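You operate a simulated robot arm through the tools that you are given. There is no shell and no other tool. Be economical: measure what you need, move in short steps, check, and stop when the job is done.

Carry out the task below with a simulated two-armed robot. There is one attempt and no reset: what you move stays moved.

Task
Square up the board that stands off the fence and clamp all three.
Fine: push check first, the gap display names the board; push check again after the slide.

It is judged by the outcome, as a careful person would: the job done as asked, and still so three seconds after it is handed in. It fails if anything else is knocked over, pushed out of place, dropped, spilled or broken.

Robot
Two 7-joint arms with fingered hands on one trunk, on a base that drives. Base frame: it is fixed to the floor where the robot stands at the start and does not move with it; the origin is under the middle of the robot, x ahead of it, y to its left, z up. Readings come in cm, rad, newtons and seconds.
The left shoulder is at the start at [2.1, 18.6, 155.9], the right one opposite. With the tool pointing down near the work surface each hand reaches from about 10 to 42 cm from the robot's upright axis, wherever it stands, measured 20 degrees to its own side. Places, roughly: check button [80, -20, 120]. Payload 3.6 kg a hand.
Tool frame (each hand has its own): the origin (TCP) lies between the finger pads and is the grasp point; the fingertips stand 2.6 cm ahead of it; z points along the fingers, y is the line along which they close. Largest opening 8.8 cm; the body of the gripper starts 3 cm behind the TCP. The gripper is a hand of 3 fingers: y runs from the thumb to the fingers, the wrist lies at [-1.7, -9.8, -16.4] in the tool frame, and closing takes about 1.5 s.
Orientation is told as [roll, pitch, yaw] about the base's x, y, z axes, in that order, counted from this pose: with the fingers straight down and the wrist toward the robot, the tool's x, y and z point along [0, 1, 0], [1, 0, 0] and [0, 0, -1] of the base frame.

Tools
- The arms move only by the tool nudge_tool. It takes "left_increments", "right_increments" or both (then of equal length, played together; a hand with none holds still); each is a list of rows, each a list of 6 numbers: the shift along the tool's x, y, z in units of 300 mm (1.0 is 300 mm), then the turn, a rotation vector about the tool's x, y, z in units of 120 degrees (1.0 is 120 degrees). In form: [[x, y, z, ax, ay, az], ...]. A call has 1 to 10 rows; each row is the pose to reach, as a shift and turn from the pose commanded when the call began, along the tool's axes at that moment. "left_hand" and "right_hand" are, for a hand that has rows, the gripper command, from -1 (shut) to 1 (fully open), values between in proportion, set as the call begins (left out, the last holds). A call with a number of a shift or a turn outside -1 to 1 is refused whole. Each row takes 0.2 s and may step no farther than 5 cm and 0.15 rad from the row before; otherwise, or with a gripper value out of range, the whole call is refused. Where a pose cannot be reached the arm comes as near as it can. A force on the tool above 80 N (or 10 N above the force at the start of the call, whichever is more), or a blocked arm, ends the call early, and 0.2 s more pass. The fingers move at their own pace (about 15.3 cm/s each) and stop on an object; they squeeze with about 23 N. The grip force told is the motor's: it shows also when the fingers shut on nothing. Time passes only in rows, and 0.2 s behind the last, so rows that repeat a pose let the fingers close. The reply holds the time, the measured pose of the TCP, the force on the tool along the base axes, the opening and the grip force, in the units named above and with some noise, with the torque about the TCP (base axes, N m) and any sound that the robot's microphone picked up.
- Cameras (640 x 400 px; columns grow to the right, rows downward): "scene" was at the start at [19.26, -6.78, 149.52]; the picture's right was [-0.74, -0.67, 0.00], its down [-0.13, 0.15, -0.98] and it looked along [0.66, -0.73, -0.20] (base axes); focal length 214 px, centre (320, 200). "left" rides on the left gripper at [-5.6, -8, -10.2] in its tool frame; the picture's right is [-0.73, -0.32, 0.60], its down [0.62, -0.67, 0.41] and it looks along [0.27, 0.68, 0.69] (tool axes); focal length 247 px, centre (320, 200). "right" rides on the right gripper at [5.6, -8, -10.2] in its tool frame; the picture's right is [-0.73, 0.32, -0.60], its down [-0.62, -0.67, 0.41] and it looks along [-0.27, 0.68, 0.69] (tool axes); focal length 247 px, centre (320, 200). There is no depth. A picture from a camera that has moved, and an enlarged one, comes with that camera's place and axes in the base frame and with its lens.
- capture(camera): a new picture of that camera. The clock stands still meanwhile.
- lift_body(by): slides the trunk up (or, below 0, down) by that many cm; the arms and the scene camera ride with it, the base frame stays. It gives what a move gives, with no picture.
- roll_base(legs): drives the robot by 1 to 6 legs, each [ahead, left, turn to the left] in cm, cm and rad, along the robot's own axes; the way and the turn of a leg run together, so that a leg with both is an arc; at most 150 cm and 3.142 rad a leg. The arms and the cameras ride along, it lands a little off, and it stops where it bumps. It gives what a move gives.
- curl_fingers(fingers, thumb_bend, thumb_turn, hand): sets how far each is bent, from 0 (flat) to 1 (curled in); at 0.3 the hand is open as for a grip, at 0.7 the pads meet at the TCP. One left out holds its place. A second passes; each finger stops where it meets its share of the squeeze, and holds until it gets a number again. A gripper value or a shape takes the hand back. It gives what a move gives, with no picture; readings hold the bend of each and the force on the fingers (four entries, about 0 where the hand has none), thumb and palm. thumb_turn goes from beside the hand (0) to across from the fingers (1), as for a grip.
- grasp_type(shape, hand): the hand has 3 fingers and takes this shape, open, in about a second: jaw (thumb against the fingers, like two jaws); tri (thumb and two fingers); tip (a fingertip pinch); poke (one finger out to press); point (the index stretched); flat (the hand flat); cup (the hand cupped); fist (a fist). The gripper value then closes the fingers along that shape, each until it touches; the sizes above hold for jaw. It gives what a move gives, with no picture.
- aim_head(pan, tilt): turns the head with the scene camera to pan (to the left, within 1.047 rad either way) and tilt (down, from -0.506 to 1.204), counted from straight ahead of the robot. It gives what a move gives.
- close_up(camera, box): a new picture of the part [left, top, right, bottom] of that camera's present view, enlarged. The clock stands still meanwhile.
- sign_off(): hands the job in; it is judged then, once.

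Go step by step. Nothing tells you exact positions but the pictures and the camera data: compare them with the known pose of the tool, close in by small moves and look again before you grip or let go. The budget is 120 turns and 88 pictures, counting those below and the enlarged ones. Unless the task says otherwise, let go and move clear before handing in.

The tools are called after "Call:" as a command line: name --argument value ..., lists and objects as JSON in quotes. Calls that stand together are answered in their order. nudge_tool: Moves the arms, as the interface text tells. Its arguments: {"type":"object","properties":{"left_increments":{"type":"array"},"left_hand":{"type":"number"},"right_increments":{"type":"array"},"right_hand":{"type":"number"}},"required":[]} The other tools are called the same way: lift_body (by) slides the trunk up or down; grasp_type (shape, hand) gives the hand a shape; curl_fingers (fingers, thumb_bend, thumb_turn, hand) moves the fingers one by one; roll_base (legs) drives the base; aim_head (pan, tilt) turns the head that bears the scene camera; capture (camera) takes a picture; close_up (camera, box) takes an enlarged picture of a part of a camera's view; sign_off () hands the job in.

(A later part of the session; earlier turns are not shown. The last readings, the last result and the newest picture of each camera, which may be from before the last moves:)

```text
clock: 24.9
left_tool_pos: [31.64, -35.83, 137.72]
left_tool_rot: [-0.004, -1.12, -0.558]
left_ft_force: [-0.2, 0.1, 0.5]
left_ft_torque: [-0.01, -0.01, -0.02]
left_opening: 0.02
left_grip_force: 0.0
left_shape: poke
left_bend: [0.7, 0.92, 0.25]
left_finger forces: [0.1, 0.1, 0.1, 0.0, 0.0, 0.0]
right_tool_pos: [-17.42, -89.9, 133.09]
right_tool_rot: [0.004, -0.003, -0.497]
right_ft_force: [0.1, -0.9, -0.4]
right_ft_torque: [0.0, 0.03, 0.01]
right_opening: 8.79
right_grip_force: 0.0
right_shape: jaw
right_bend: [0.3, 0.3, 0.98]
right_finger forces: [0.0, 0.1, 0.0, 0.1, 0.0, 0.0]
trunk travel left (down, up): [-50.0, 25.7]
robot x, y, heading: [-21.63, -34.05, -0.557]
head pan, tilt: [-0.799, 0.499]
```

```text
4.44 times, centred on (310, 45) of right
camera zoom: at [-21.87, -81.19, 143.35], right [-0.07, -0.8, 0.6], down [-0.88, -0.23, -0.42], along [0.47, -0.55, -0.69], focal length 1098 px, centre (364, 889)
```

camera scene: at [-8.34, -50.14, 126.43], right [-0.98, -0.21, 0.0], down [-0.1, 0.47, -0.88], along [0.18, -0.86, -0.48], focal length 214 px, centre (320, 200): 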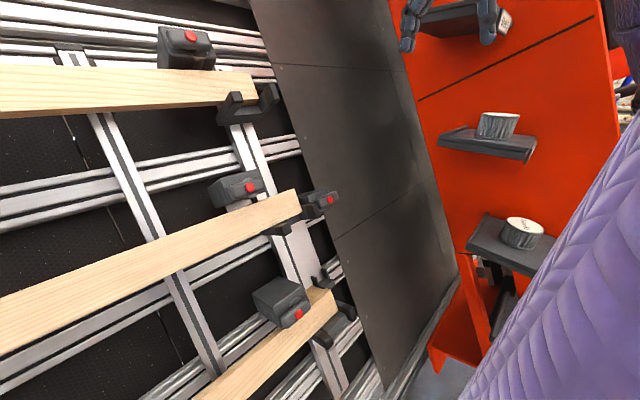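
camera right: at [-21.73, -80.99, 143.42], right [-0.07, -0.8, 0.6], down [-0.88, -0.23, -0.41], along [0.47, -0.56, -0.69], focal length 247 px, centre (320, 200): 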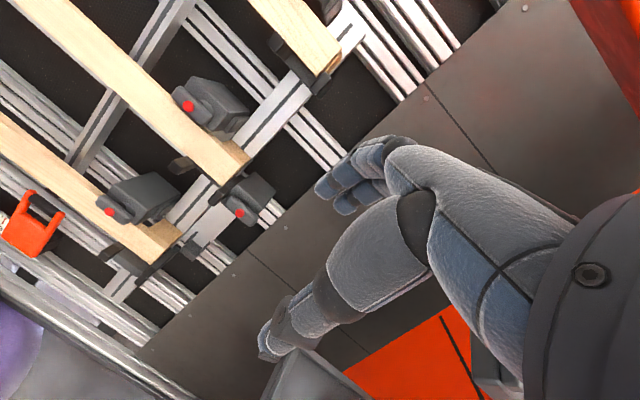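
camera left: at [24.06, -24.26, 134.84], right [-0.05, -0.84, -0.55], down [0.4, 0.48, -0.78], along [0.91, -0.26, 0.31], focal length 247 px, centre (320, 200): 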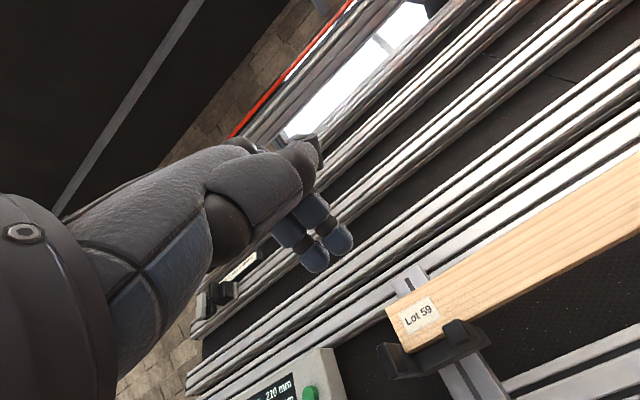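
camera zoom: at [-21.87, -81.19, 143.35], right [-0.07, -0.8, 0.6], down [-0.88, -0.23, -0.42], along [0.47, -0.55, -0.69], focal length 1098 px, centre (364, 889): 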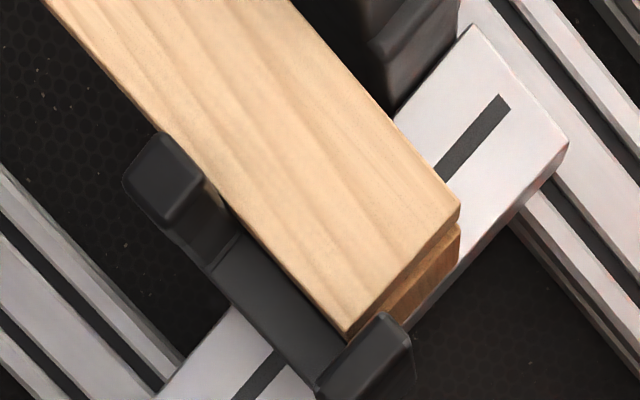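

Evidence so far: Lot 57's right end touches its outer stop while Lot 59 has a gap at right, so the fence is on the right. I'll drive back left and inspect 59's left end closely to confirm.

Call:
roll_base --legs '[[0, 28, 0]]'

Call:
aim_head --pan 0.2 --tilt 0.3

Call:
close_up --camera "scene" --box '[160, 80, 420, 240]'

Call:
capture --camera "left"

```text
clock: 26.9
left_tool_pos: [47.21, -11.15, 137.75]
left_tool_rot: [-0.006, -1.124, -0.556]
left_ft_force: [0.3, 0.1, 0.1]
left_ft_torque: [0.03, -0.02, -0.03]
left_opening: 0.0
left_grip_force: 0.0
left_shape: poke
left_bend: [0.7, 0.92, 0.25]
left_finger forces: [0.0, 0.1, 0.0, 0.0, 0.0, 0.1]
right_tool_pos: [-1.87, -65.25, 133.24]
right_tool_rot: [0.003, -0.004, -0.497]
right_ft_force: [-0.1, 0.2, 0.2]
right_ft_torque: [0.04, 0.06, 0.0]
right_opening: 8.77
right_grip_force: 0.0
right_shape: jaw
right_bend: [0.3, 0.3, 0.98]
right_finger forces: [0.0, 0.0, 0.0, 0.1, 0.1, 0.0]
trunk travel left (down, up): [-50.0, 25.7]
robot x, y, heading: [-6.1, -9.43, -0.559]
head pan, tilt: [-0.799, 0.499]
```

```text
clock: 28.2
left_tool_pos: [47.06, -11.24, 137.71]
left_tool_rot: [-0.003, -1.121, -0.558]
left_ft_force: [0.4, 0.5, -0.1]
left_ft_torque: [0.0, -0.01, -0.02]
left_opening: 0.02
left_grip_force: 0.1
left_shape: poke
left_bend: [0.7, 0.92, 0.25]
left_finger forces: [0.1, 0.0, 0.0, 0.1, 0.1, 0.0]
right_tool_pos: [-1.92, -65.21, 133.2]
right_tool_rot: [0.004, -0.003, -0.495]
right_ft_force: [-0.7, 0.3, 0.4]
right_ft_torque: [0.0, -0.02, -0.02]
right_opening: 8.76
right_grip_force: 0.1
right_shape: jaw
right_bend: [0.3, 0.3, 0.98]
right_finger forces: [0.0, 0.1, 0.1, 0.0, 0.0, 0.1]
trunk travel left (down, up): [-50.0, 25.7]
robot x, y, heading: [-6.14, -9.45, -0.561]
head pan, tilt: [0.201, 0.3]
```

```text
2.46 times, centred on (290, 160) of scene
camera zoom: at [13.92, -20.0, 128.27], right [-0.35, -0.94, 0.0], down [-0.28, 0.1, -0.96], along [0.89, -0.34, -0.3], focal length 528 px, centre (394, 298)
```

zoom: 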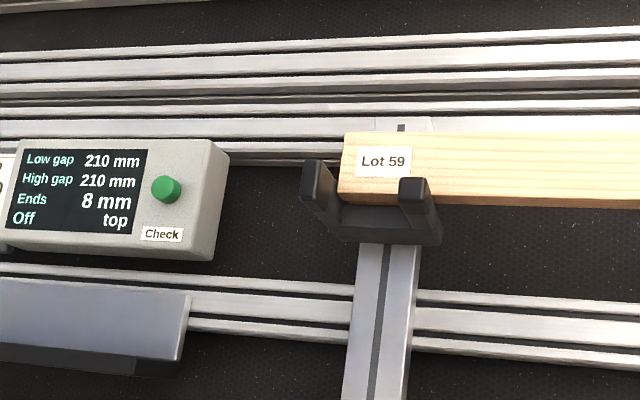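

```text
51 pictures are left
camera left: at [33.35, -9.3, 134.85], right [-0.05, -0.84, -0.55], down [0.4, 0.48, -0.78], along [0.91, -0.26, 0.31], focal length 247 px, centre (320, 200)
```

left: 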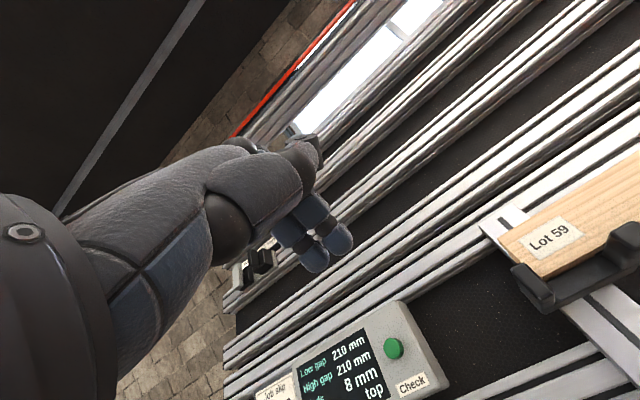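

Call:
aim_head --pan 0.15 --tilt 0.75

Call:
close_up --camera "scene" --box '[190, 90, 410, 240]'

Call:
close_up --camera "scene" --box '[190, 230, 410, 380]'

```text
clock: 29.1
left_tool_pos: [47.02, -11.27, 137.65]
left_tool_rot: [-0.003, -1.123, -0.561]
left_ft_force: [-0.5, 0.9, -1.0]
left_ft_torque: [-0.04, -0.04, 0.02]
left_opening: 0.03
left_grip_force: 0.1
left_shape: poke
left_bend: [0.7, 0.92, 0.25]
left_finger forces: [0.1, 0.0, 0.0, 0.1, 0.0, 0.0]
right_tool_pos: [-1.91, -65.33, 133.2]
right_tool_rot: [0.006, -0.003, -0.496]
right_ft_force: [1.4, -0.7, 0.0]
right_ft_torque: [-0.02, -0.03, 0.0]
right_opening: 8.78
right_grip_force: 0.1
right_shape: jaw
right_bend: [0.3, 0.3, 0.98]
right_finger forces: [0.0, 0.0, 0.0, 0.0, 0.1, 0.0]
trunk travel left (down, up): [-50.0, 25.7]
robot x, y, heading: [-6.26, -9.87, -0.563]
head pan, tilt: [0.15, 0.75]
```

```text
2.67 times, centred on (300, 165) of scene
camera zoom: at [12.79, -20.0, 124.24], right [-0.4, -0.92, 0.0], down [-0.62, 0.27, -0.73], along [0.67, -0.29, -0.68], focal length 572 px, centre (373, 293)
```

zoom: 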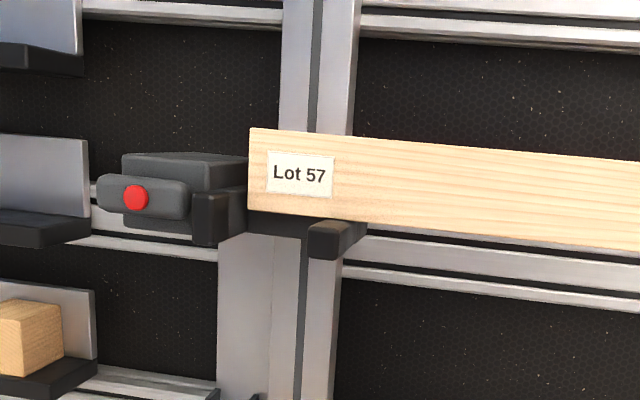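

```text
2.67 times, centred on (300, 305) of scene
camera zoom: at [12.79, -20.0, 124.24], right [-0.4, -0.92, 0.0], down [-0.62, 0.27, -0.73], along [0.67, -0.29, -0.68], focal length 572 px, centre (373, -80)
```

zoom: 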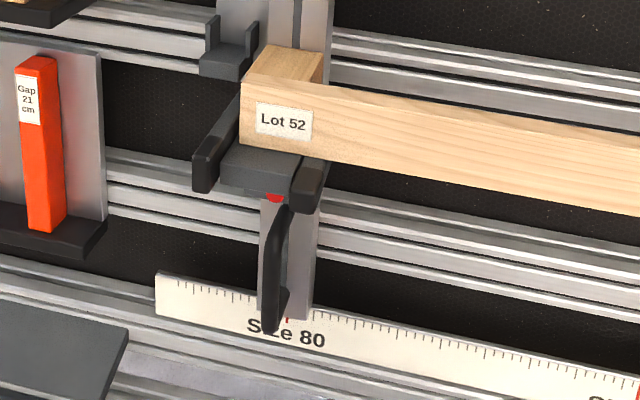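

All views agree: Lot 59 sits about 8 mm short of the right-hand stop (fence), so it must slide right. I'll bring the left hand, fingers down, beside its left end.

Call:
nudge_tool --left_increments '[[-0.032, 0.044, 0.033, 0.063, 0, 0], [-0.064, 0.089, 0.066, 0.126, 0, 0], [-0.096, 0.133, 0.099, 0.189, 0, 0], [-0.127, 0.177, 0.133, 0.251, 0, 0], [-0.159, 0.221, 0.166, 0.314, 0, 0], [-0.191, 0.266, 0.199, 0.377, 0, 0], [-0.223, 0.31, 0.232, 0.44, 0, 0]]'

Call:
aim_head --pan 0.25 --tilt 0.2

Call:
capture --camera "scene"

Call:
capture --camera "left"

```text
clock: 30.7
left_tool_pos: [52.25, -22.34, 143.18]
left_tool_rot: [-0.002, -0.196, -0.562]
left_ft_force: [-0.6, 0.5, 0.4]
left_ft_torque: [-0.03, 0.0, 0.01]
left_opening: 0.0
left_grip_force: 0.0
left_shape: poke
left_bend: [0.7, 0.92, 0.25]
left_finger forces: [0.0, 0.0, 0.0, 0.1, 0.0, 0.0]
right_tool_pos: [-1.79, -65.27, 133.2]
right_tool_rot: [0.004, -0.004, -0.495]
right_ft_force: [-0.1, -0.7, 0.2]
right_ft_torque: [0.02, 0.01, 0.04]
right_opening: 8.78
right_grip_force: 0.0
right_shape: jaw
right_bend: [0.3, 0.3, 0.98]
right_finger forces: [0.1, 0.1, 0.1, 0.1, 0.0, 0.1]
trunk travel left (down, up): [-50.0, 25.7]
robot x, y, heading: [-6.76, -9.53, -0.56]
head pan, tilt: [0.15, 0.75]
```

```text
clock: 31.7
left_tool_pos: [52.31, -22.35, 143.18]
left_tool_rot: [-0.002, -0.201, -0.562]
left_ft_force: [0.4, 0.0, 0.0]
left_ft_torque: [-0.02, -0.01, 0.03]
left_opening: 0.03
left_grip_force: 0.0
left_shape: poke
left_bend: [0.7, 0.92, 0.25]
left_finger forces: [0.0, 0.0, 0.0, 0.0, 0.0, 0.0]
right_tool_pos: [-1.97, -65.44, 133.18]
right_tool_rot: [0.004, -0.004, -0.496]
right_ft_force: [0.5, -0.3, 0.6]
right_ft_torque: [-0.01, 0.0, 0.03]
right_opening: 8.78
right_grip_force: 0.1
right_shape: jaw
right_bend: [0.3, 0.3, 0.98]
right_finger forces: [0.0, 0.0, 0.1, 0.0, 0.0, 0.0]
trunk travel left (down, up): [-50.0, 25.7]
robot x, y, heading: [-6.19, -9.54, -0.559]
head pan, tilt: [0.25, 0.201]
```

```text
48 pictures are left
camera scene: at [14.07, -19.54, 129.19], right [-0.31, -0.95, 0.0], down [-0.19, 0.06, -0.98], along [0.93, -0.3, -0.2], focal length 214 px, centre (320, 200)
```

scene: 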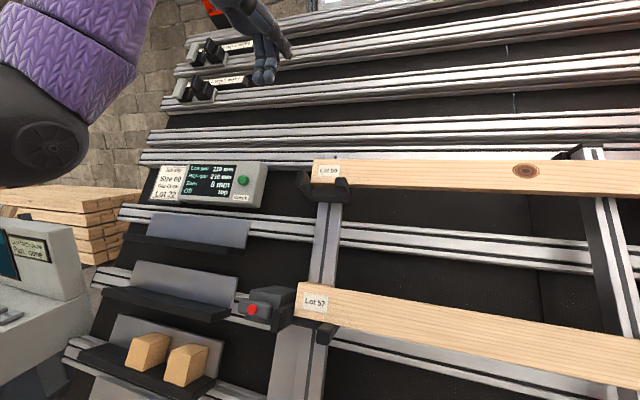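

```text
47 pictures are left
camera left: at [40.96, -21.81, 151.5], right [-0.55, -0.52, -0.65], down [-0.15, 0.83, -0.54], along [0.82, -0.2, -0.54], focal length 247 px, centre (320, 200)
```

left: 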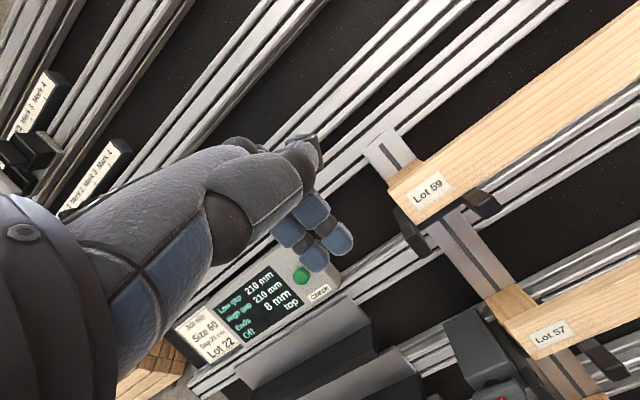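

Call:
close_up --camera "left" --box '[280, 110, 520, 290]'

```text
2.22 times, centred on (400, 200) of left
camera zoom: at [40.96, -21.81, 151.5], right [-0.55, -0.52, -0.65], down [-0.15, 0.83, -0.54], along [0.82, -0.2, -0.54], focal length 549 px, centre (142, 200)
```

zoom: 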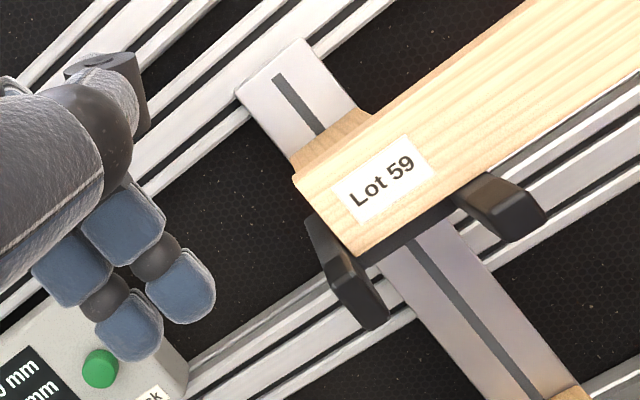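

Call:
nudge_tool --left_increments '[[-0.005, 0.11, 0.09, 0, 0, 0], [-0.01, 0.22, 0.18, 0, 0, 0], [-0.017, 0.333, 0.28, 0, 0, 0]]'

Call:
close_up --camera "left" --box '[240, 120, 480, 300]'

Call:
close_up --camera "scene" --box '[200, 40, 420, 220]'

```text
clock: 32.5
left_tool_pos: [62.05, -29.02, 136.64]
left_tool_rot: [-0.002, -0.202, -0.562]
left_ft_force: [0.3, 0.5, 0.7]
left_ft_torque: [0.0, -0.04, 0.01]
left_opening: 0.0
left_grip_force: 0.1
left_shape: poke
left_bend: [0.7, 0.92, 0.25]
left_finger forces: [0.0, 0.0, 0.0, 0.0, 0.0, 0.0]
right_tool_pos: [-1.83, -65.44, 133.19]
right_tool_rot: [0.005, -0.002, -0.496]
right_ft_force: [0.5, -0.3, -0.6]
right_ft_torque: [0.02, 0.0, 0.01]
right_opening: 8.75
right_grip_force: 0.2
right_shape: jaw
right_bend: [0.3, 0.3, 0.98]
right_finger forces: [0.0, 0.0, 0.0, 0.0, 0.1, 0.0]
trunk travel left (down, up): [-50.0, 25.7]
robot x, y, heading: [-6.1, -9.46, -0.563]
head pan, tilt: [0.25, 0.201]
```

```text
2.22 times, centred on (360, 210) of left
camera zoom: at [50.62, -28.47, 144.9], right [-0.56, -0.52, -0.65], down [-0.15, 0.83, -0.54], along [0.82, -0.2, -0.54], focal length 549 px, centre (231, 178)
```

zoom: 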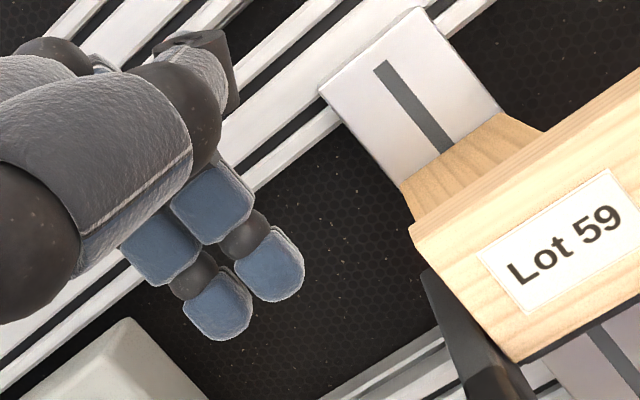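

```text
2.22 times, centred on (310, 130) of scene
camera zoom: at [14.13, -19.61, 129.18], right [-0.31, -0.95, 0.0], down [-0.19, 0.06, -0.98], along [0.93, -0.3, -0.2], focal length 477 px, centre (342, 356)
```

zoom: 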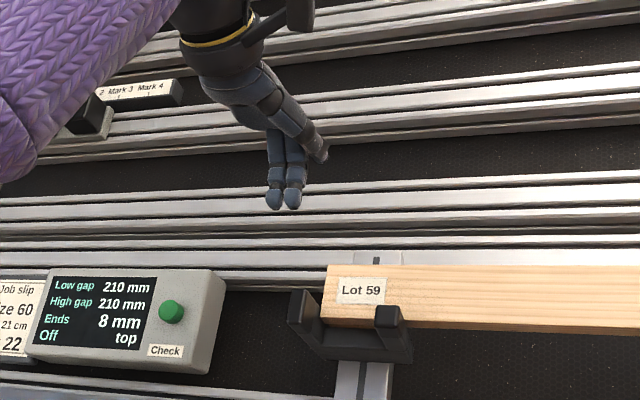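

Call:
nudge_tool --left_increments '[[0, 0.05, 0.07, 0, 0, 0], [0, 0.071, 0.185, 0, 0, 0]]'

Call:
close_up --camera "left" --box '[240, 140, 480, 320]'

Call:
close_up --camera "scene" --box '[250, 90, 400, 220]'

```text
clock: 33.1
left_tool_pos: [64.49, -30.54, 131.71]
left_tool_rot: [-0.003, -0.201, -0.562]
left_ft_force: [0.2, -0.8, 0.3]
left_ft_torque: [0.04, 0.01, -0.01]
left_opening: 0.0
left_grip_force: 0.1
left_shape: poke
left_bend: [0.7, 0.92, 0.25]
left_finger forces: [0.0, 0.0, 0.1, 0.1, 0.0, 0.0]
right_tool_pos: [-1.96, -65.31, 133.19]
right_tool_rot: [0.004, -0.004, -0.495]
right_ft_force: [-0.4, -0.7, 0.1]
right_ft_torque: [-0.02, 0.0, -0.03]
right_opening: 8.79
right_grip_force: 0.1
right_shape: jaw
right_bend: [0.3, 0.3, 0.98]
right_finger forces: [0.0, 0.0, 0.1, 0.1, 0.1, 0.1]
trunk travel left (down, up): [-50.0, 25.7]
robot x, y, heading: [-6.21, -9.27, -0.566]
head pan, tilt: [0.25, 0.201]
```

```text
2.22 times, centred on (360, 230) of left
camera zoom: at [53.11, -30.01, 140.09], right [-0.56, -0.52, -0.65], down [-0.15, 0.83, -0.54], along [0.82, -0.2, -0.54], focal length 549 px, centre (231, 133)
```

zoom: 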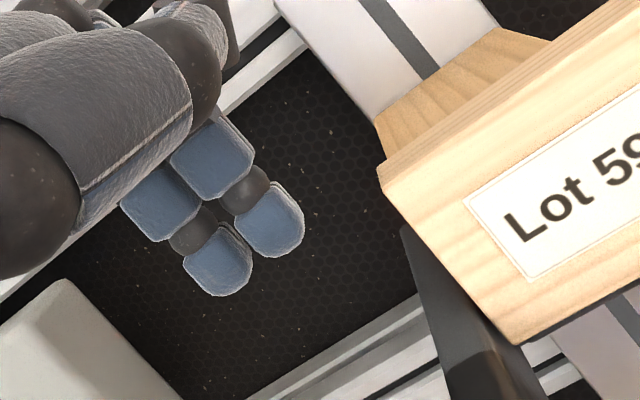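

```text
3.08 times, centred on (325, 155) of scene
camera zoom: at [14.1, -19.53, 129.19], right [-0.31, -0.95, 0.0], down [-0.19, 0.06, -0.98], along [0.93, -0.3, -0.2], focal length 660 px, centre (305, 338)
```

zoom: 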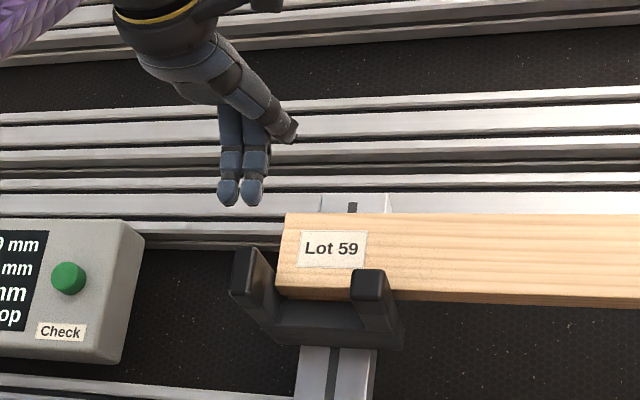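

The fingertip is beside and above the board's left end; lower it and then push right slowly.

Call:
nudge_tool --left_increments '[[0, -0.01, 0.05, 0, 0, 0], [0, -0.019, 0.095, 0, 0, 0], [-0.02, -0.019, 0.095, 0, 0, 0]]'

Call:
close_up --camera "scene" --box '[250, 90, 400, 220]'

Call:
close_up --camera "left" --box '[240, 140, 480, 320]'

```text
clock: 33.9
left_tool_pos: [64.07, -31.16, 128.95]
left_tool_rot: [-0.001, -0.2, -0.561]
left_ft_force: [0.1, -0.1, -0.2]
left_ft_torque: [-0.01, 0.01, 0.01]
left_opening: 0.0
left_grip_force: 0.1
left_shape: poke
left_bend: [0.7, 0.92, 0.25]
left_finger forces: [0.0, 0.0, 0.0, 0.0, 0.0, 0.0]
right_tool_pos: [-2.01, -65.36, 133.18]
right_tool_rot: [0.004, -0.002, -0.494]
right_ft_force: [0.7, 0.2, -0.7]
right_ft_torque: [0.02, -0.01, 0.01]
right_opening: 8.78
right_grip_force: 0.0
right_shape: jaw
right_bend: [0.3, 0.3, 0.98]
right_finger forces: [0.0, 0.0, 0.1, 0.0, 0.1, 0.0]
trunk travel left (down, up): [-50.0, 25.7]
robot x, y, heading: [-6.2, -9.35, -0.559]
head pan, tilt: [0.25, 0.201]
```

```text
3.08 times, centred on (325, 155) of scene
camera zoom: at [14.05, -19.59, 129.2], right [-0.31, -0.95, 0.0], down [-0.19, 0.06, -0.98], along [0.93, -0.3, -0.2], focal length 660 px, centre (305, 338)
```

zoom: 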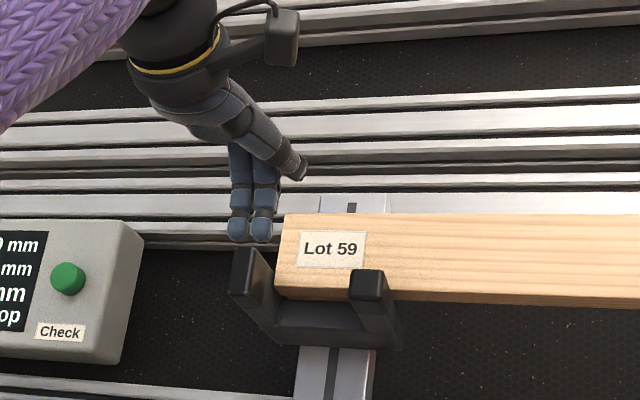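

```text
2.22 times, centred on (360, 230) of left
camera zoom: at [52.74, -30.75, 137.3], right [-0.56, -0.52, -0.65], down [-0.15, 0.83, -0.54], along [0.82, -0.2, -0.54], focal length 549 px, centre (231, 133)
```

zoom: 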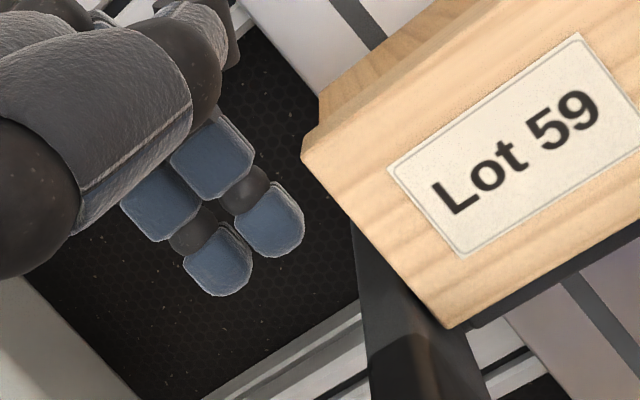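

Call:
nudge_tool --left_increments '[[-0.015, 0, 0, 0, 0, 0], [-0.025, 0, 0, 0, 0, 0], [-0.033, 0, 0, 0, 0, 0], [-0.04, 0, 0, 0, 0, 0]]'

Call:
close_up --camera "left" --box '[240, 140, 480, 320]'

```text
clock: 34.9
left_tool_pos: [63.48, -32.3, 128.96]
left_tool_rot: [-0.003, -0.201, -0.56]
left_ft_force: [-0.2, 0.7, 0.2]
left_ft_torque: [0.0, 0.01, 0.01]
left_opening: 0.01
left_grip_force: 0.1
left_shape: poke
left_bend: [0.7, 0.92, 0.25]
left_finger forces: [1.1, 0.0, 0.0, 0.0, 0.1, 0.1]
right_tool_pos: [-1.94, -65.34, 133.2]
right_tool_rot: [0.003, -0.005, -0.495]
right_ft_force: [-0.5, 0.4, 0.4]
right_ft_torque: [0.05, 0.01, 0.0]
right_opening: 8.77
right_grip_force: 0.0
right_shape: jaw
right_bend: [0.3, 0.3, 0.98]
right_finger forces: [0.0, 0.1, 0.1, 0.0, 0.0, 0.0]
trunk travel left (down, up): [-50.0, 25.7]
robot x, y, heading: [-6.18, -9.13, -0.558]
head pan, tilt: [0.25, 0.201]
```

```text
2.22 times, centred on (360, 230) of left
camera zoom: at [52.07, -31.71, 137.25], right [-0.55, -0.52, -0.65], down [-0.15, 0.83, -0.54], along [0.82, -0.2, -0.54], focal length 549 px, centre (231, 133)
```

zoom: 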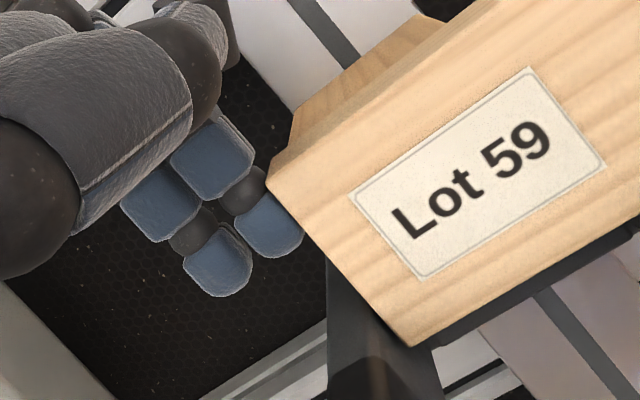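

Contact just began. Push about 7 mm in small steps.

Call:
nudge_tool --left_increments '[[-0.007, 0, 0, 0, 0, 0], [-0.013, 0, 0, 0, 0, 0], [-0.02, 0, 0, 0, 0, 0], [-0.024, 0, 0, 0, 0, 0]]'

Call:
close_up --camera "left" --box '[240, 140, 480, 320]'

```text
clock: 35.9
left_tool_pos: [63.14, -32.85, 128.93]
left_tool_rot: [-0.002, -0.2, -0.563]
left_ft_force: [1.6, 2.8, 0.1]
left_ft_torque: [0.04, -0.03, -0.01]
left_opening: 0.01
left_grip_force: 0.1
left_shape: poke
left_bend: [0.7, 0.92, 0.25]
left_finger forces: [2.2, 0.0, 0.1, 0.0, 0.1, 0.1]
right_tool_pos: [-1.88, -65.26, 133.09]
right_tool_rot: [0.003, -0.004, -0.496]
right_ft_force: [0.2, 0.5, 0.0]
right_ft_torque: [0.01, 0.04, -0.01]
right_opening: 8.78
right_grip_force: 0.1
right_shape: jaw
right_bend: [0.3, 0.3, 0.98]
right_finger forces: [0.1, 0.0, 0.0, 0.0, 0.0, 0.0]
trunk travel left (down, up): [-50.0, 25.7]
robot x, y, heading: [-6.26, -9.64, -0.561]
head pan, tilt: [0.25, 0.201]
```

```text
2.22 times, centred on (360, 230) of left
camera zoom: at [51.74, -32.27, 137.26], right [-0.56, -0.52, -0.65], down [-0.15, 0.83, -0.54], along [0.82, -0.2, -0.54], focal length 549 px, centre (231, 133)
```

zoom: 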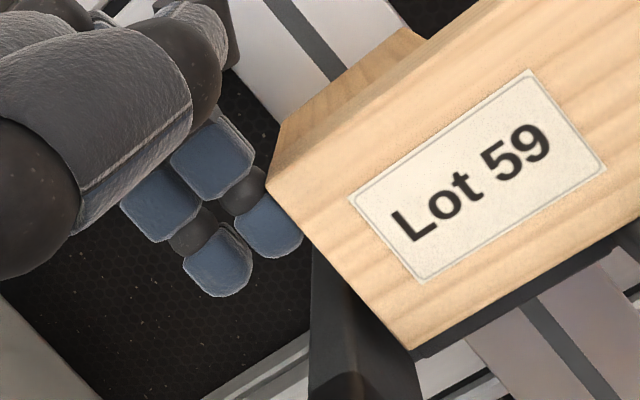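

Call:
nudge_tool --left_increments '[[-0.004, 0, 0, 0, 0, 0], [-0.008, 0, 0, 0, 0, 0]]'

```text
clock: 36.5
left_tool_pos: [62.91, -32.93, 128.86]
left_tool_rot: [-0.002, -0.2, -0.562]
left_ft_force: [0.2, 2.2, -0.2]
left_ft_torque: [0.01, 0.04, 0.01]
left_opening: 0.01
left_grip_force: 0.1
left_shape: poke
left_bend: [0.7, 0.92, 0.25]
left_finger forces: [2.2, 0.0, 0.1, 0.0, 0.0, 0.0]
right_tool_pos: [-1.79, -65.39, 133.15]
right_tool_rot: [0.005, -0.001, -0.495]
right_ft_force: [-0.4, 0.3, -0.3]
right_ft_torque: [-0.01, 0.02, 0.0]
right_opening: 8.79
right_grip_force: 0.0
right_shape: jaw
right_bend: [0.3, 0.3, 0.98]
right_finger forces: [0.1, 0.0, 0.1, 0.0, 0.0, 0.1]
trunk travel left (down, up): [-50.0, 25.7]
robot x, y, heading: [-6.52, -9.74, -0.562]
head pan, tilt: [0.25, 0.201]
```

Call:
nudge_tool --left_increments '[[-0.005, 0, 0, 0, 0, 0], [-0.005, 0, 0, 0, 0, 0]]'

Call:
close_up --camera "left" --box '[240, 140, 480, 320]'

```text
clock: 37.1
left_tool_pos: [62.91, -33.13, 128.94]
left_tool_rot: [-0.002, -0.201, -0.56]
left_ft_force: [2.6, 3.3, 0.8]
left_ft_torque: [0.03, -0.03, 0.04]
left_opening: 0.0
left_grip_force: 0.0
left_shape: poke
left_bend: [0.7, 0.92, 0.25]
left_finger forces: [5.2, 0.0, 0.0, 0.0, 0.0, 0.0]
right_tool_pos: [-1.84, -65.23, 133.15]
right_tool_rot: [0.003, -0.003, -0.495]
right_ft_force: [0.1, -0.3, 0.2]
right_ft_torque: [0.0, 0.01, -0.01]
right_opening: 8.75
right_grip_force: 0.1
right_shape: jaw
right_bend: [0.3, 0.3, 0.98]
right_finger forces: [0.0, 0.1, 0.0, 0.1, 0.0, 0.1]
trunk travel left (down, up): [-50.0, 25.7]
robot x, y, heading: [-6.47, -9.61, -0.566]
head pan, tilt: [0.25, 0.201]
```

```text
2.22 times, centred on (360, 230) of left
camera zoom: at [51.6, -32.52, 137.24], right [-0.55, -0.52, -0.65], down [-0.15, 0.83, -0.54], along [0.82, -0.2, -0.54], focal length 549 px, centre (231, 133)
```

zoom: 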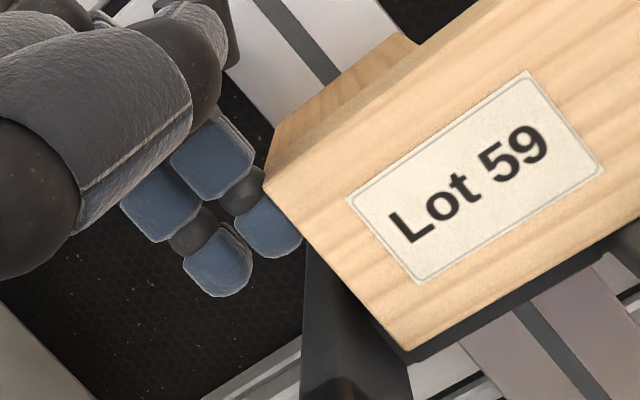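

Call:
nudge_tool --left_increments '[[-0.003, 0, 0, 0, 0, 0], [-0.003, 0, 0, 0, 0, 0]]'

```text
clock: 37.7
left_tool_pos: [63.0, -33.06, 128.95]
left_tool_rot: [-0.001, -0.2, -0.56]
left_ft_force: [5.0, 6.1, -0.8]
left_ft_torque: [0.06, -0.08, 0.09]
left_opening: 0.01
left_grip_force: 0.1
left_shape: poke
left_bend: [0.7, 0.92, 0.25]
left_finger forces: [7.9, 0.0, 0.0, 0.0, 0.0, 0.0]
right_tool_pos: [-1.87, -65.17, 133.26]
right_tool_rot: [0.004, -0.002, -0.496]
right_ft_force: [-0.7, 0.3, 0.4]
right_ft_torque: [0.0, -0.04, 0.02]
right_opening: 8.78
right_grip_force: 0.1
right_shape: jaw
right_bend: [0.3, 0.3, 0.98]
right_finger forces: [0.0, 0.0, 0.0, 0.1, 0.0, 0.0]
trunk travel left (down, up): [-50.0, 25.7]
robot x, y, heading: [-5.99, -9.75, -0.56]
head pan, tilt: [0.25, 0.201]
```

The board met the fence (force rising). Release to the left, lift clear, and turn the hand to press check again.

Call:
nudge_tool --left_increments '[[0.03, 0, 0, 0, 0, 0], [0.07, 0, 0, 0, 0, 0], [0.07, 0, -0.12, 0, 0, 0], [0.07, -0.05, -0.25, 0, 0, 0], [0.12, -0.2, -0.27, 0, 0, 0], [0.2, -0.33, -0.27, 0, 0, 0], [0.3, -0.45, -0.27, 0, 0, 0]]'

```text
clock: 39.3
left_tool_pos: [55.01, -17.54, 134.12]
left_tool_rot: [-0.003, -0.201, -0.561]
left_ft_force: [1.2, 1.0, -0.4]
left_ft_torque: [0.02, -0.03, 0.0]
left_opening: 0.02
left_grip_force: 0.2
left_shape: poke
left_bend: [0.7, 0.92, 0.25]
left_finger forces: [0.0, 0.1, 0.0, 0.0, 0.0, 0.1]
right_tool_pos: [-1.91, -65.15, 133.23]
right_tool_rot: [0.002, -0.003, -0.496]
right_ft_force: [0.2, 0.6, 0.3]
right_ft_torque: [-0.03, -0.01, 0.01]
right_opening: 8.78
right_grip_force: 0.0
right_shape: jaw
right_bend: [0.3, 0.3, 0.98]
right_finger forces: [0.0, 0.1, 0.0, 0.0, 0.0, 0.0]
trunk travel left (down, up): [-50.0, 25.7]
robot x, y, heading: [-6.32, -9.21, -0.558]
head pan, tilt: [0.25, 0.201]
```

Call:
nudge_tool --left_increments '[[0.056, 0.026, 0.034, -0.063, 0, 0], [0.112, 0.052, 0.068, -0.126, 0, 0], [0.169, 0.079, 0.101, -0.189, 0, 0], [0.225, 0.105, 0.135, -0.251, 0, 0], [0.281, 0.131, 0.169, -0.314, 0, 0], [0.337, 0.157, 0.203, -0.377, 0, 0], [0.393, 0.183, 0.237, -0.44, 0, 0]]'

Call:
capture --camera "left"

```text
clock: 40.9
left_tool_pos: [67.14, -11.27, 128.19]
left_tool_rot: [-0.006, -1.122, -0.557]
left_ft_force: [0.0, 0.2, -0.8]
left_ft_torque: [0.02, -0.03, -0.04]
left_opening: 0.0
left_grip_force: 0.1
left_shape: poke
left_bend: [0.7, 0.92, 0.25]
left_finger forces: [0.0, 0.0, 0.0, 0.1, 0.1, 0.1]
right_tool_pos: [-1.82, -65.22, 133.17]
right_tool_rot: [0.003, -0.003, -0.496]
right_ft_force: [1.2, 0.3, 0.0]
right_ft_torque: [-0.03, 0.0, -0.03]
right_opening: 8.81
right_grip_force: 0.0
right_shape: jaw
right_bend: [0.3, 0.3, 0.98]
right_finger forces: [0.0, 0.1, 0.0, 0.0, 0.0, 0.1]
trunk travel left (down, up): [-50.0, 25.7]
robot x, y, heading: [-5.89, -9.64, -0.558]
head pan, tilt: [0.25, 0.201]
```

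```text
36 pictures are left
camera left: at [53.42, -9.37, 125.26], right [-0.05, -0.84, -0.54], down [0.4, 0.48, -0.78], along [0.91, -0.26, 0.31], focal length 247 px, centre (320, 200)
```

left: 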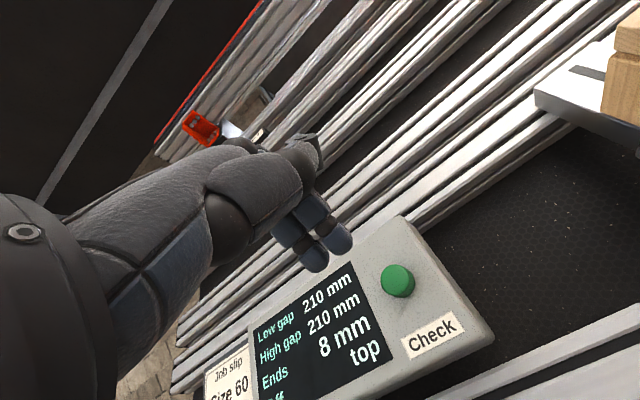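

Call:
nudge_tool --left_increments '[[0, 0, 0.12, 0, 0, 0], [0, 0, 0.24, 0, 0, 0], [0, 0, 0.3, 0, 0, 0], [0, 0, 0.325, 0, 0, 0], [0, 0, 0.34, 0, 0, 0]]'

Call:
close_up --camera "left" --box '[140, 200, 480, 400]'

```text
clock: 42.1
left_tool_pos: [74.75, -16.25, 123.87]
left_tool_rot: [-0.006, -1.125, -0.559]
left_ft_force: [-9.8, 4.7, 3.0]
left_ft_torque: [-0.01, 0.06, -0.06]
left_opening: 0.0
left_grip_force: 0.0
left_shape: poke
left_bend: [0.7, 0.92, 0.25]
left_finger forces: [10.0, 0.1, 0.1, 0.0, 0.0, 0.0]
right_tool_pos: [-2.14, -65.32, 133.32]
right_tool_rot: [0.004, -0.004, -0.496]
right_ft_force: [0.3, 0.0, -0.3]
right_ft_torque: [0.01, 0.0, 0.01]
right_opening: 8.78
right_grip_force: 0.1
right_shape: jaw
right_bend: [0.3, 0.3, 0.98]
right_finger forces: [0.1, 0.0, 0.0, 0.0, 0.0, 0.0]
trunk travel left (down, up): [-50.0, 25.7]
robot x, y, heading: [-6.46, -10.1, -0.56]
head pan, tilt: [0.25, 0.201]
```

```text
1.88 times, centred on (310, 300) of left
camera zoom: at [60.98, -14.27, 121.04], right [-0.05, -0.84, -0.54], down [0.4, 0.48, -0.78], along [0.91, -0.26, 0.31], focal length 465 px, centre (339, 12)
```

zoom: 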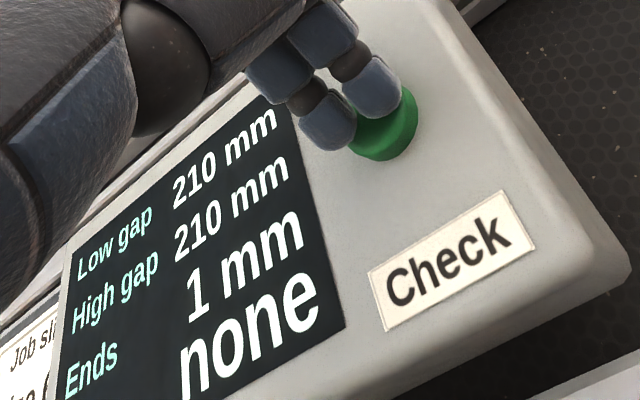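

The display now shows Ends 1 mm, off: none. Next the clamps: I retract the left hand, and bring the right hand inward before driving right.

Call:
nudge_tool --left_increments '[[0, 0, -0.12, 0, 0, 0], [0, 0, -0.28, 0, 0, 0], [0, 0, -0.44, 0, 0, 0], [0, 0, -0.6, 0, 0, 0], [0, 0, -0.76, 0, 0, 0], [0, 0, -0.88, 0, 0, 0]]' --right_increments '[[0.12, 0, 0, 0, 0, 0.005], [0.24, 0, 0, 0, 0, 0.01], [0.36, 0, 0, 0, 0, 0.015], [0.48, 0, 0, 0, 0, 0.02], [0.6, 0, 0, 0, 0, 0.025], [0.72, 0, 0, 0, 0, 0.031]]'

Call:
grasp_type --hand "right" --shape "poke"

Call:
roll_base --legs '[[0, -35, 0]]'

Call:
aim_head --pan -0.35 --tilt 0.3

Call:
capture --camera "scene"

```text
clock: 43.5
left_tool_pos: [54.78, -3.14, 135.21]
left_tool_rot: [-0.009, -1.121, -0.553]
left_ft_force: [0.2, -0.8, 0.1]
left_ft_torque: [0.04, 0.0, -0.02]
left_opening: 0.0
left_grip_force: 0.0
left_shape: poke
left_bend: [0.7, 0.92, 0.25]
left_finger forces: [0.0, 0.0, 0.0, 0.1, 0.0, 0.0]
right_tool_pos: [8.96, -46.53, 133.51]
right_tool_rot: [0.002, 0.0, -0.559]
right_ft_force: [-0.6, 0.0, 0.8]
right_ft_torque: [-0.04, 0.03, 0.0]
right_opening: 8.78
right_grip_force: 0.1
right_shape: jaw
right_bend: [0.3, 0.3, 0.98]
right_finger forces: [0.0, 0.0, 0.0, 0.0, 0.1, 0.1]
right hand out of reach, approached as far as the arm can: row 6
trunk travel left (down, up): [-50.0, 25.7]
robot x, y, heading: [-6.09, -9.39, -0.558]
head pan, tilt: [0.25, 0.201]
```

```text
clock: 44.4
left_tool_pos: [54.8, -3.31, 135.27]
left_tool_rot: [-0.005, -1.121, -0.56]
left_ft_force: [-0.7, 1.1, 0.6]
left_ft_torque: [-0.01, 0.0, -0.01]
left_opening: 0.02
left_grip_force: 0.0
left_shape: poke
left_bend: [0.7, 0.92, 0.25]
left_finger forces: [0.0, 0.1, 0.0, 0.1, 0.0, 0.0]
right_tool_pos: [8.9, -46.7, 133.48]
right_tool_rot: [0.002, -0.001, -0.559]
right_ft_force: [0.0, -0.8, 0.6]
right_ft_torque: [0.01, 0.01, 0.02]
right_opening: 0.01
right_grip_force: 0.0
right_shape: poke
right_bend: [0.7, 0.92, 0.25]
right_finger forces: [0.0, 0.0, 0.0, 0.0, 0.0, 0.0]
trunk travel left (down, up): [-50.0, 25.7]
robot x, y, heading: [-5.84, -9.71, -0.556]
head pan, tilt: [0.25, 0.201]
```

```text
clock: 46.7
left_tool_pos: [35.89, -33.68, 135.32]
left_tool_rot: [-0.001, -1.123, -0.563]
left_ft_force: [0.1, 0.3, -0.4]
left_ft_torque: [-0.01, -0.01, -0.03]
left_opening: 0.0
left_grip_force: 0.0
left_shape: poke
left_bend: [0.7, 0.92, 0.25]
left_finger forces: [0.1, 0.1, 0.1, 0.0, 0.0, 0.0]
right_tool_pos: [-10.38, -76.94, 133.39]
right_tool_rot: [0.004, 0.0, -0.566]
right_ft_force: [-0.4, 0.1, -0.5]
right_ft_torque: [0.01, -0.02, 0.0]
right_opening: 0.0
right_grip_force: 0.1
right_shape: poke
right_bend: [0.7, 0.92, 0.25]
right_finger forces: [0.1, 0.0, 0.1, 0.0, 0.0, 0.1]
trunk travel left (down, up): [-50.0, 25.7]
robot x, y, heading: [-25.38, -39.9, -0.564]
head pan, tilt: [0.25, 0.201]
```

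```text
clock: 47.7
left_tool_pos: [35.99, -33.59, 135.17]
left_tool_rot: [-0.003, -1.124, -0.564]
left_ft_force: [0.0, 0.2, -0.5]
left_ft_torque: [-0.01, 0.0, 0.0]
left_opening: 0.01
left_grip_force: 0.0
left_shape: poke
left_bend: [0.7, 0.92, 0.25]
left_finger forces: [0.1, 0.0, 0.0, 0.0, 0.0, 0.1]
right_tool_pos: [-10.36, -76.85, 133.4]
right_tool_rot: [0.004, -0.001, -0.567]
right_ft_force: [0.5, 0.1, 0.4]
right_ft_torque: [-0.01, 0.0, 0.01]
right_opening: 0.0
right_grip_force: 0.1
right_shape: poke
right_bend: [0.7, 0.92, 0.25]
right_finger forces: [0.0, 0.1, 0.0, 0.1, 0.0, 0.0]
trunk travel left (down, up): [-50.0, 25.7]
robot x, y, heading: [-25.06, -39.79, -0.564]
head pan, tilt: [-0.351, 0.3]
```

```text
34 pictures are left
camera scene: at [-8.13, -54.15, 128.27], right [-0.79, -0.61, 0.0], down [-0.18, 0.23, -0.96], along [0.58, -0.76, -0.3], focal length 214 px, centre (320, 200)
```

scene: 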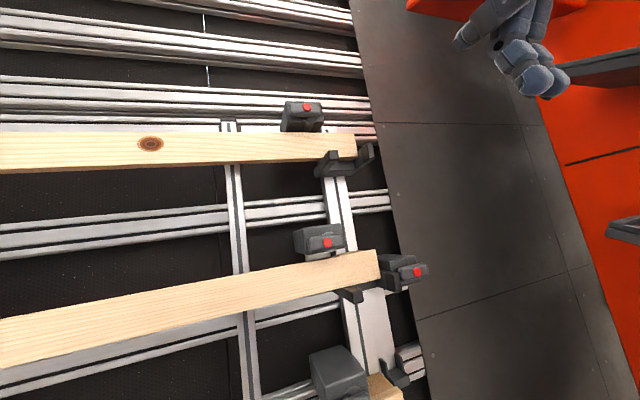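

Call:
close_up --camera "scene" --box '[260, 80, 440, 200]'

Call:
close_up --camera "scene" --box '[260, 200, 440, 320]'

```text
3.33 times, centred on (350, 140) of scene
camera zoom: at [-8.13, -54.15, 128.27], right [-0.79, -0.61, 0.0], down [-0.18, 0.23, -0.96], along [0.58, -0.76, -0.3], focal length 715 px, centre (220, 400)
```

zoom: 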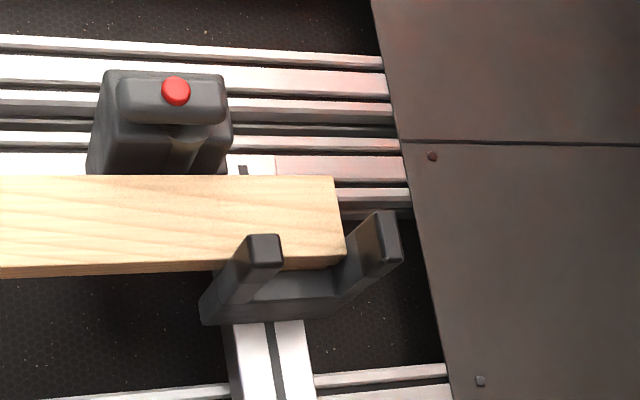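

```text
3.33 times, centred on (350, 260) of scene
camera zoom: at [-8.13, -54.15, 128.27], right [-0.79, -0.61, 0.0], down [-0.18, 0.23, -0.96], along [0.58, -0.76, -0.3], focal length 715 px, centre (220, 0)
```

zoom: 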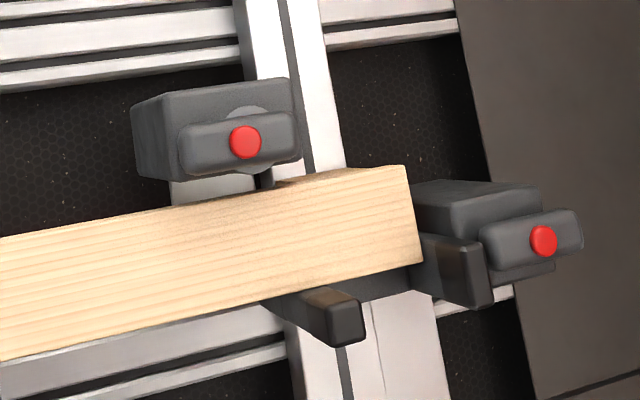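

Each clamp above a board has a red button; top one at about [22.4,-89.6,133]. I bring the right hand square in front of it.

Call:
nudge_tool --right_increments '[[0.024, 0.093, -0.015, -0.06, 0, 0], [0.049, 0.186, -0.03, -0.119, 0, 0], [0.073, 0.279, -0.046, -0.179, 0, 0], [0.098, 0.372, -0.061, -0.238, 0, 0], [0.122, 0.465, -0.076, -0.298, 0, 0], [0.147, 0.558, -0.091, -0.357, 0, 0], [0.171, 0.651, -0.107, -0.417, 0, 0], [0.196, 0.744, -0.122, -0.476, 0, 0], [0.22, 0.837, -0.137, -0.536, 0, 0]]'

Call:
capture --camera "right"

```text
clock: 49.7
left_tool_pos: [36.01, -33.76, 135.21]
left_tool_rot: [-0.003, -1.121, -0.563]
left_ft_force: [-0.3, 0.2, -0.8]
left_ft_torque: [-0.02, -0.01, 0.03]
left_opening: 0.02
left_grip_force: 0.1
left_shape: poke
left_bend: [0.7, 0.92, 0.25]
left_finger forces: [0.1, 0.0, 0.1, 0.1, 0.0, 0.0]
right_tool_pos: [14.41, -84.75, 137.43]
right_tool_rot: [0.01, -1.123, -0.574]
right_ft_force: [0.0, 0.2, -0.4]
right_ft_torque: [-0.01, 0.02, 0.04]
right_opening: 0.0
right_grip_force: 0.1
right_shape: poke
right_bend: [0.7, 0.92, 0.25]
right_finger forces: [0.1, 0.0, 0.0, 0.0, 0.1, 0.0]
trunk travel left (down, up): [-50.0, 25.7]
robot x, y, heading: [-25.04, -39.8, -0.569]
head pan, tilt: [-0.351, 0.3]
```

```text
31 pictures are left
camera right: at [6.59, -73.36, 134.54], right [-0.74, -0.41, 0.54], down [-0.26, -0.57, -0.78], along [0.62, -0.72, 0.31], focal length 247 px, centre (320, 200)
```

right: 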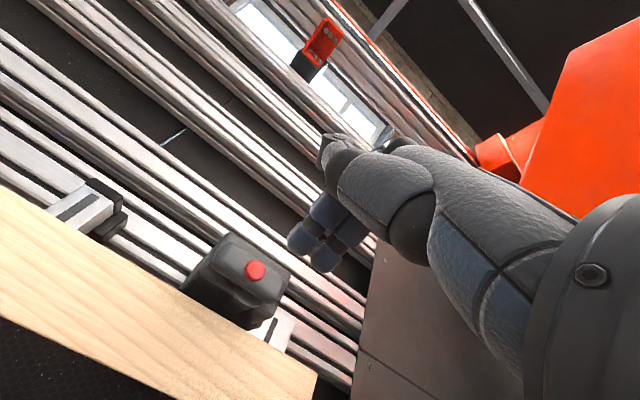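

Call:
nudge_tool --right_increments '[[0, 0.01, 0.08, 0, 0, 0], [0, 0.02, 0.15, 0, 0, 0], [0, 0.02, 0.19, 0, 0, 0]]'

Call:
close_up --camera "right" --box '[180, 160, 420, 340]'

```text
clock: 50.5
left_tool_pos: [36.02, -33.76, 135.25]
left_tool_rot: [-0.004, -1.121, -0.564]
left_ft_force: [0.1, -0.4, -0.9]
left_ft_torque: [0.01, 0.0, 0.02]
left_opening: 0.0
left_grip_force: 0.1
left_shape: poke
left_bend: [0.7, 0.92, 0.25]
left_finger forces: [0.0, 0.1, 0.0, 0.1, 0.1, 0.0]
right_tool_pos: [19.13, -87.73, 135.6]
right_tool_rot: [0.01, -1.122, -0.573]
right_ft_force: [-0.1, -0.2, -0.2]
right_ft_torque: [-0.03, 0.04, 0.02]
right_opening: 0.0
right_grip_force: 0.1
right_shape: poke
right_bend: [0.7, 0.92, 0.25]
right_finger forces: [0.0, 0.0, 0.0, 0.1, 0.1, 0.0]
trunk travel left (down, up): [-50.0, 25.7]
robot x, y, heading: [-25.0, -39.64, -0.562]
head pan, tilt: [-0.351, 0.3]
```

```text
2.22 times, centred on (300, 250) of right
camera zoom: at [11.39, -76.19, 132.74], right [-0.73, -0.41, 0.54], down [-0.26, -0.57, -0.78], along [0.63, -0.72, 0.31], focal length 549 px, centre (364, 89)
```

zoom: 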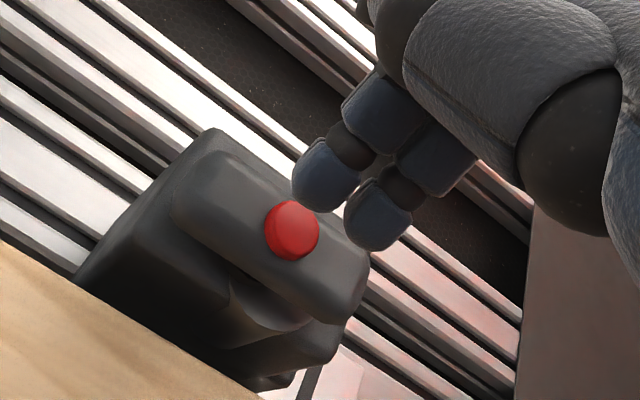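

Call:
nudge_tool --right_increments '[[-0.017, 0, 0.03, 0, 0, 0], [-0.017, 0, 0.06, 0, 0, 0], [-0.017, 0, 0.08, 0, 0, 0], [-0.017, 0, 0.09, 0, 0, 0]]'

Call:
close_up --camera "right" --box '[180, 160, 420, 340]'

```text
clock: 51.5
left_tool_pos: [35.87, -33.66, 135.3]
left_tool_rot: [-0.002, -1.12, -0.563]
left_ft_force: [-0.6, -0.3, 0.0]
left_ft_torque: [-0.01, 0.0, -0.01]
left_opening: 0.02
left_grip_force: 0.0
left_shape: poke
left_bend: [0.7, 0.92, 0.25]
left_finger forces: [0.0, 0.1, 0.2, 0.0, 0.0, 0.0]
right_tool_pos: [19.7, -89.69, 134.97]
right_tool_rot: [0.008, -1.123, -0.574]
right_ft_force: [0.1, -1.5, -1.2]
right_ft_torque: [0.03, 0.01, 0.01]
right_opening: 0.0
right_grip_force: 0.0
right_shape: poke
right_bend: [0.7, 0.92, 0.25]
right_finger forces: [0.0, 0.0, 0.0, 0.1, 0.0, 0.0]
right hand out of reach, approached as far as the arm can: row 2, 3, 4
trunk travel left (down, up): [-50.0, 25.7]
robot x, y, heading: [-25.28, -39.77, -0.564]
head pan, tilt: [-0.351, 0.3]
```

```text
2.22 times, centred on (300, 250) of right
camera zoom: at [11.9, -78.21, 132.13], right [-0.73, -0.41, 0.54], down [-0.26, -0.57, -0.78], along [0.63, -0.72, 0.31], focal length 549 px, centre (364, 89)
```

zoom: 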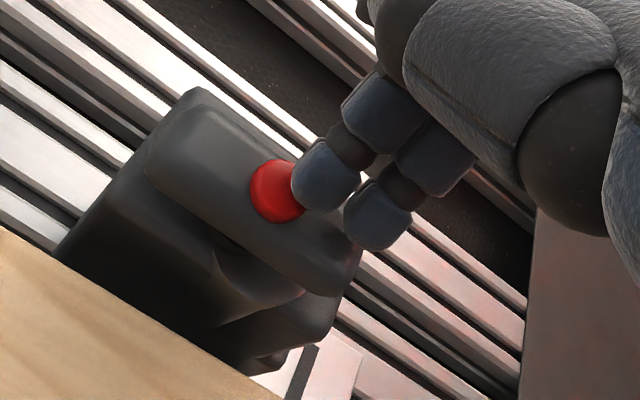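

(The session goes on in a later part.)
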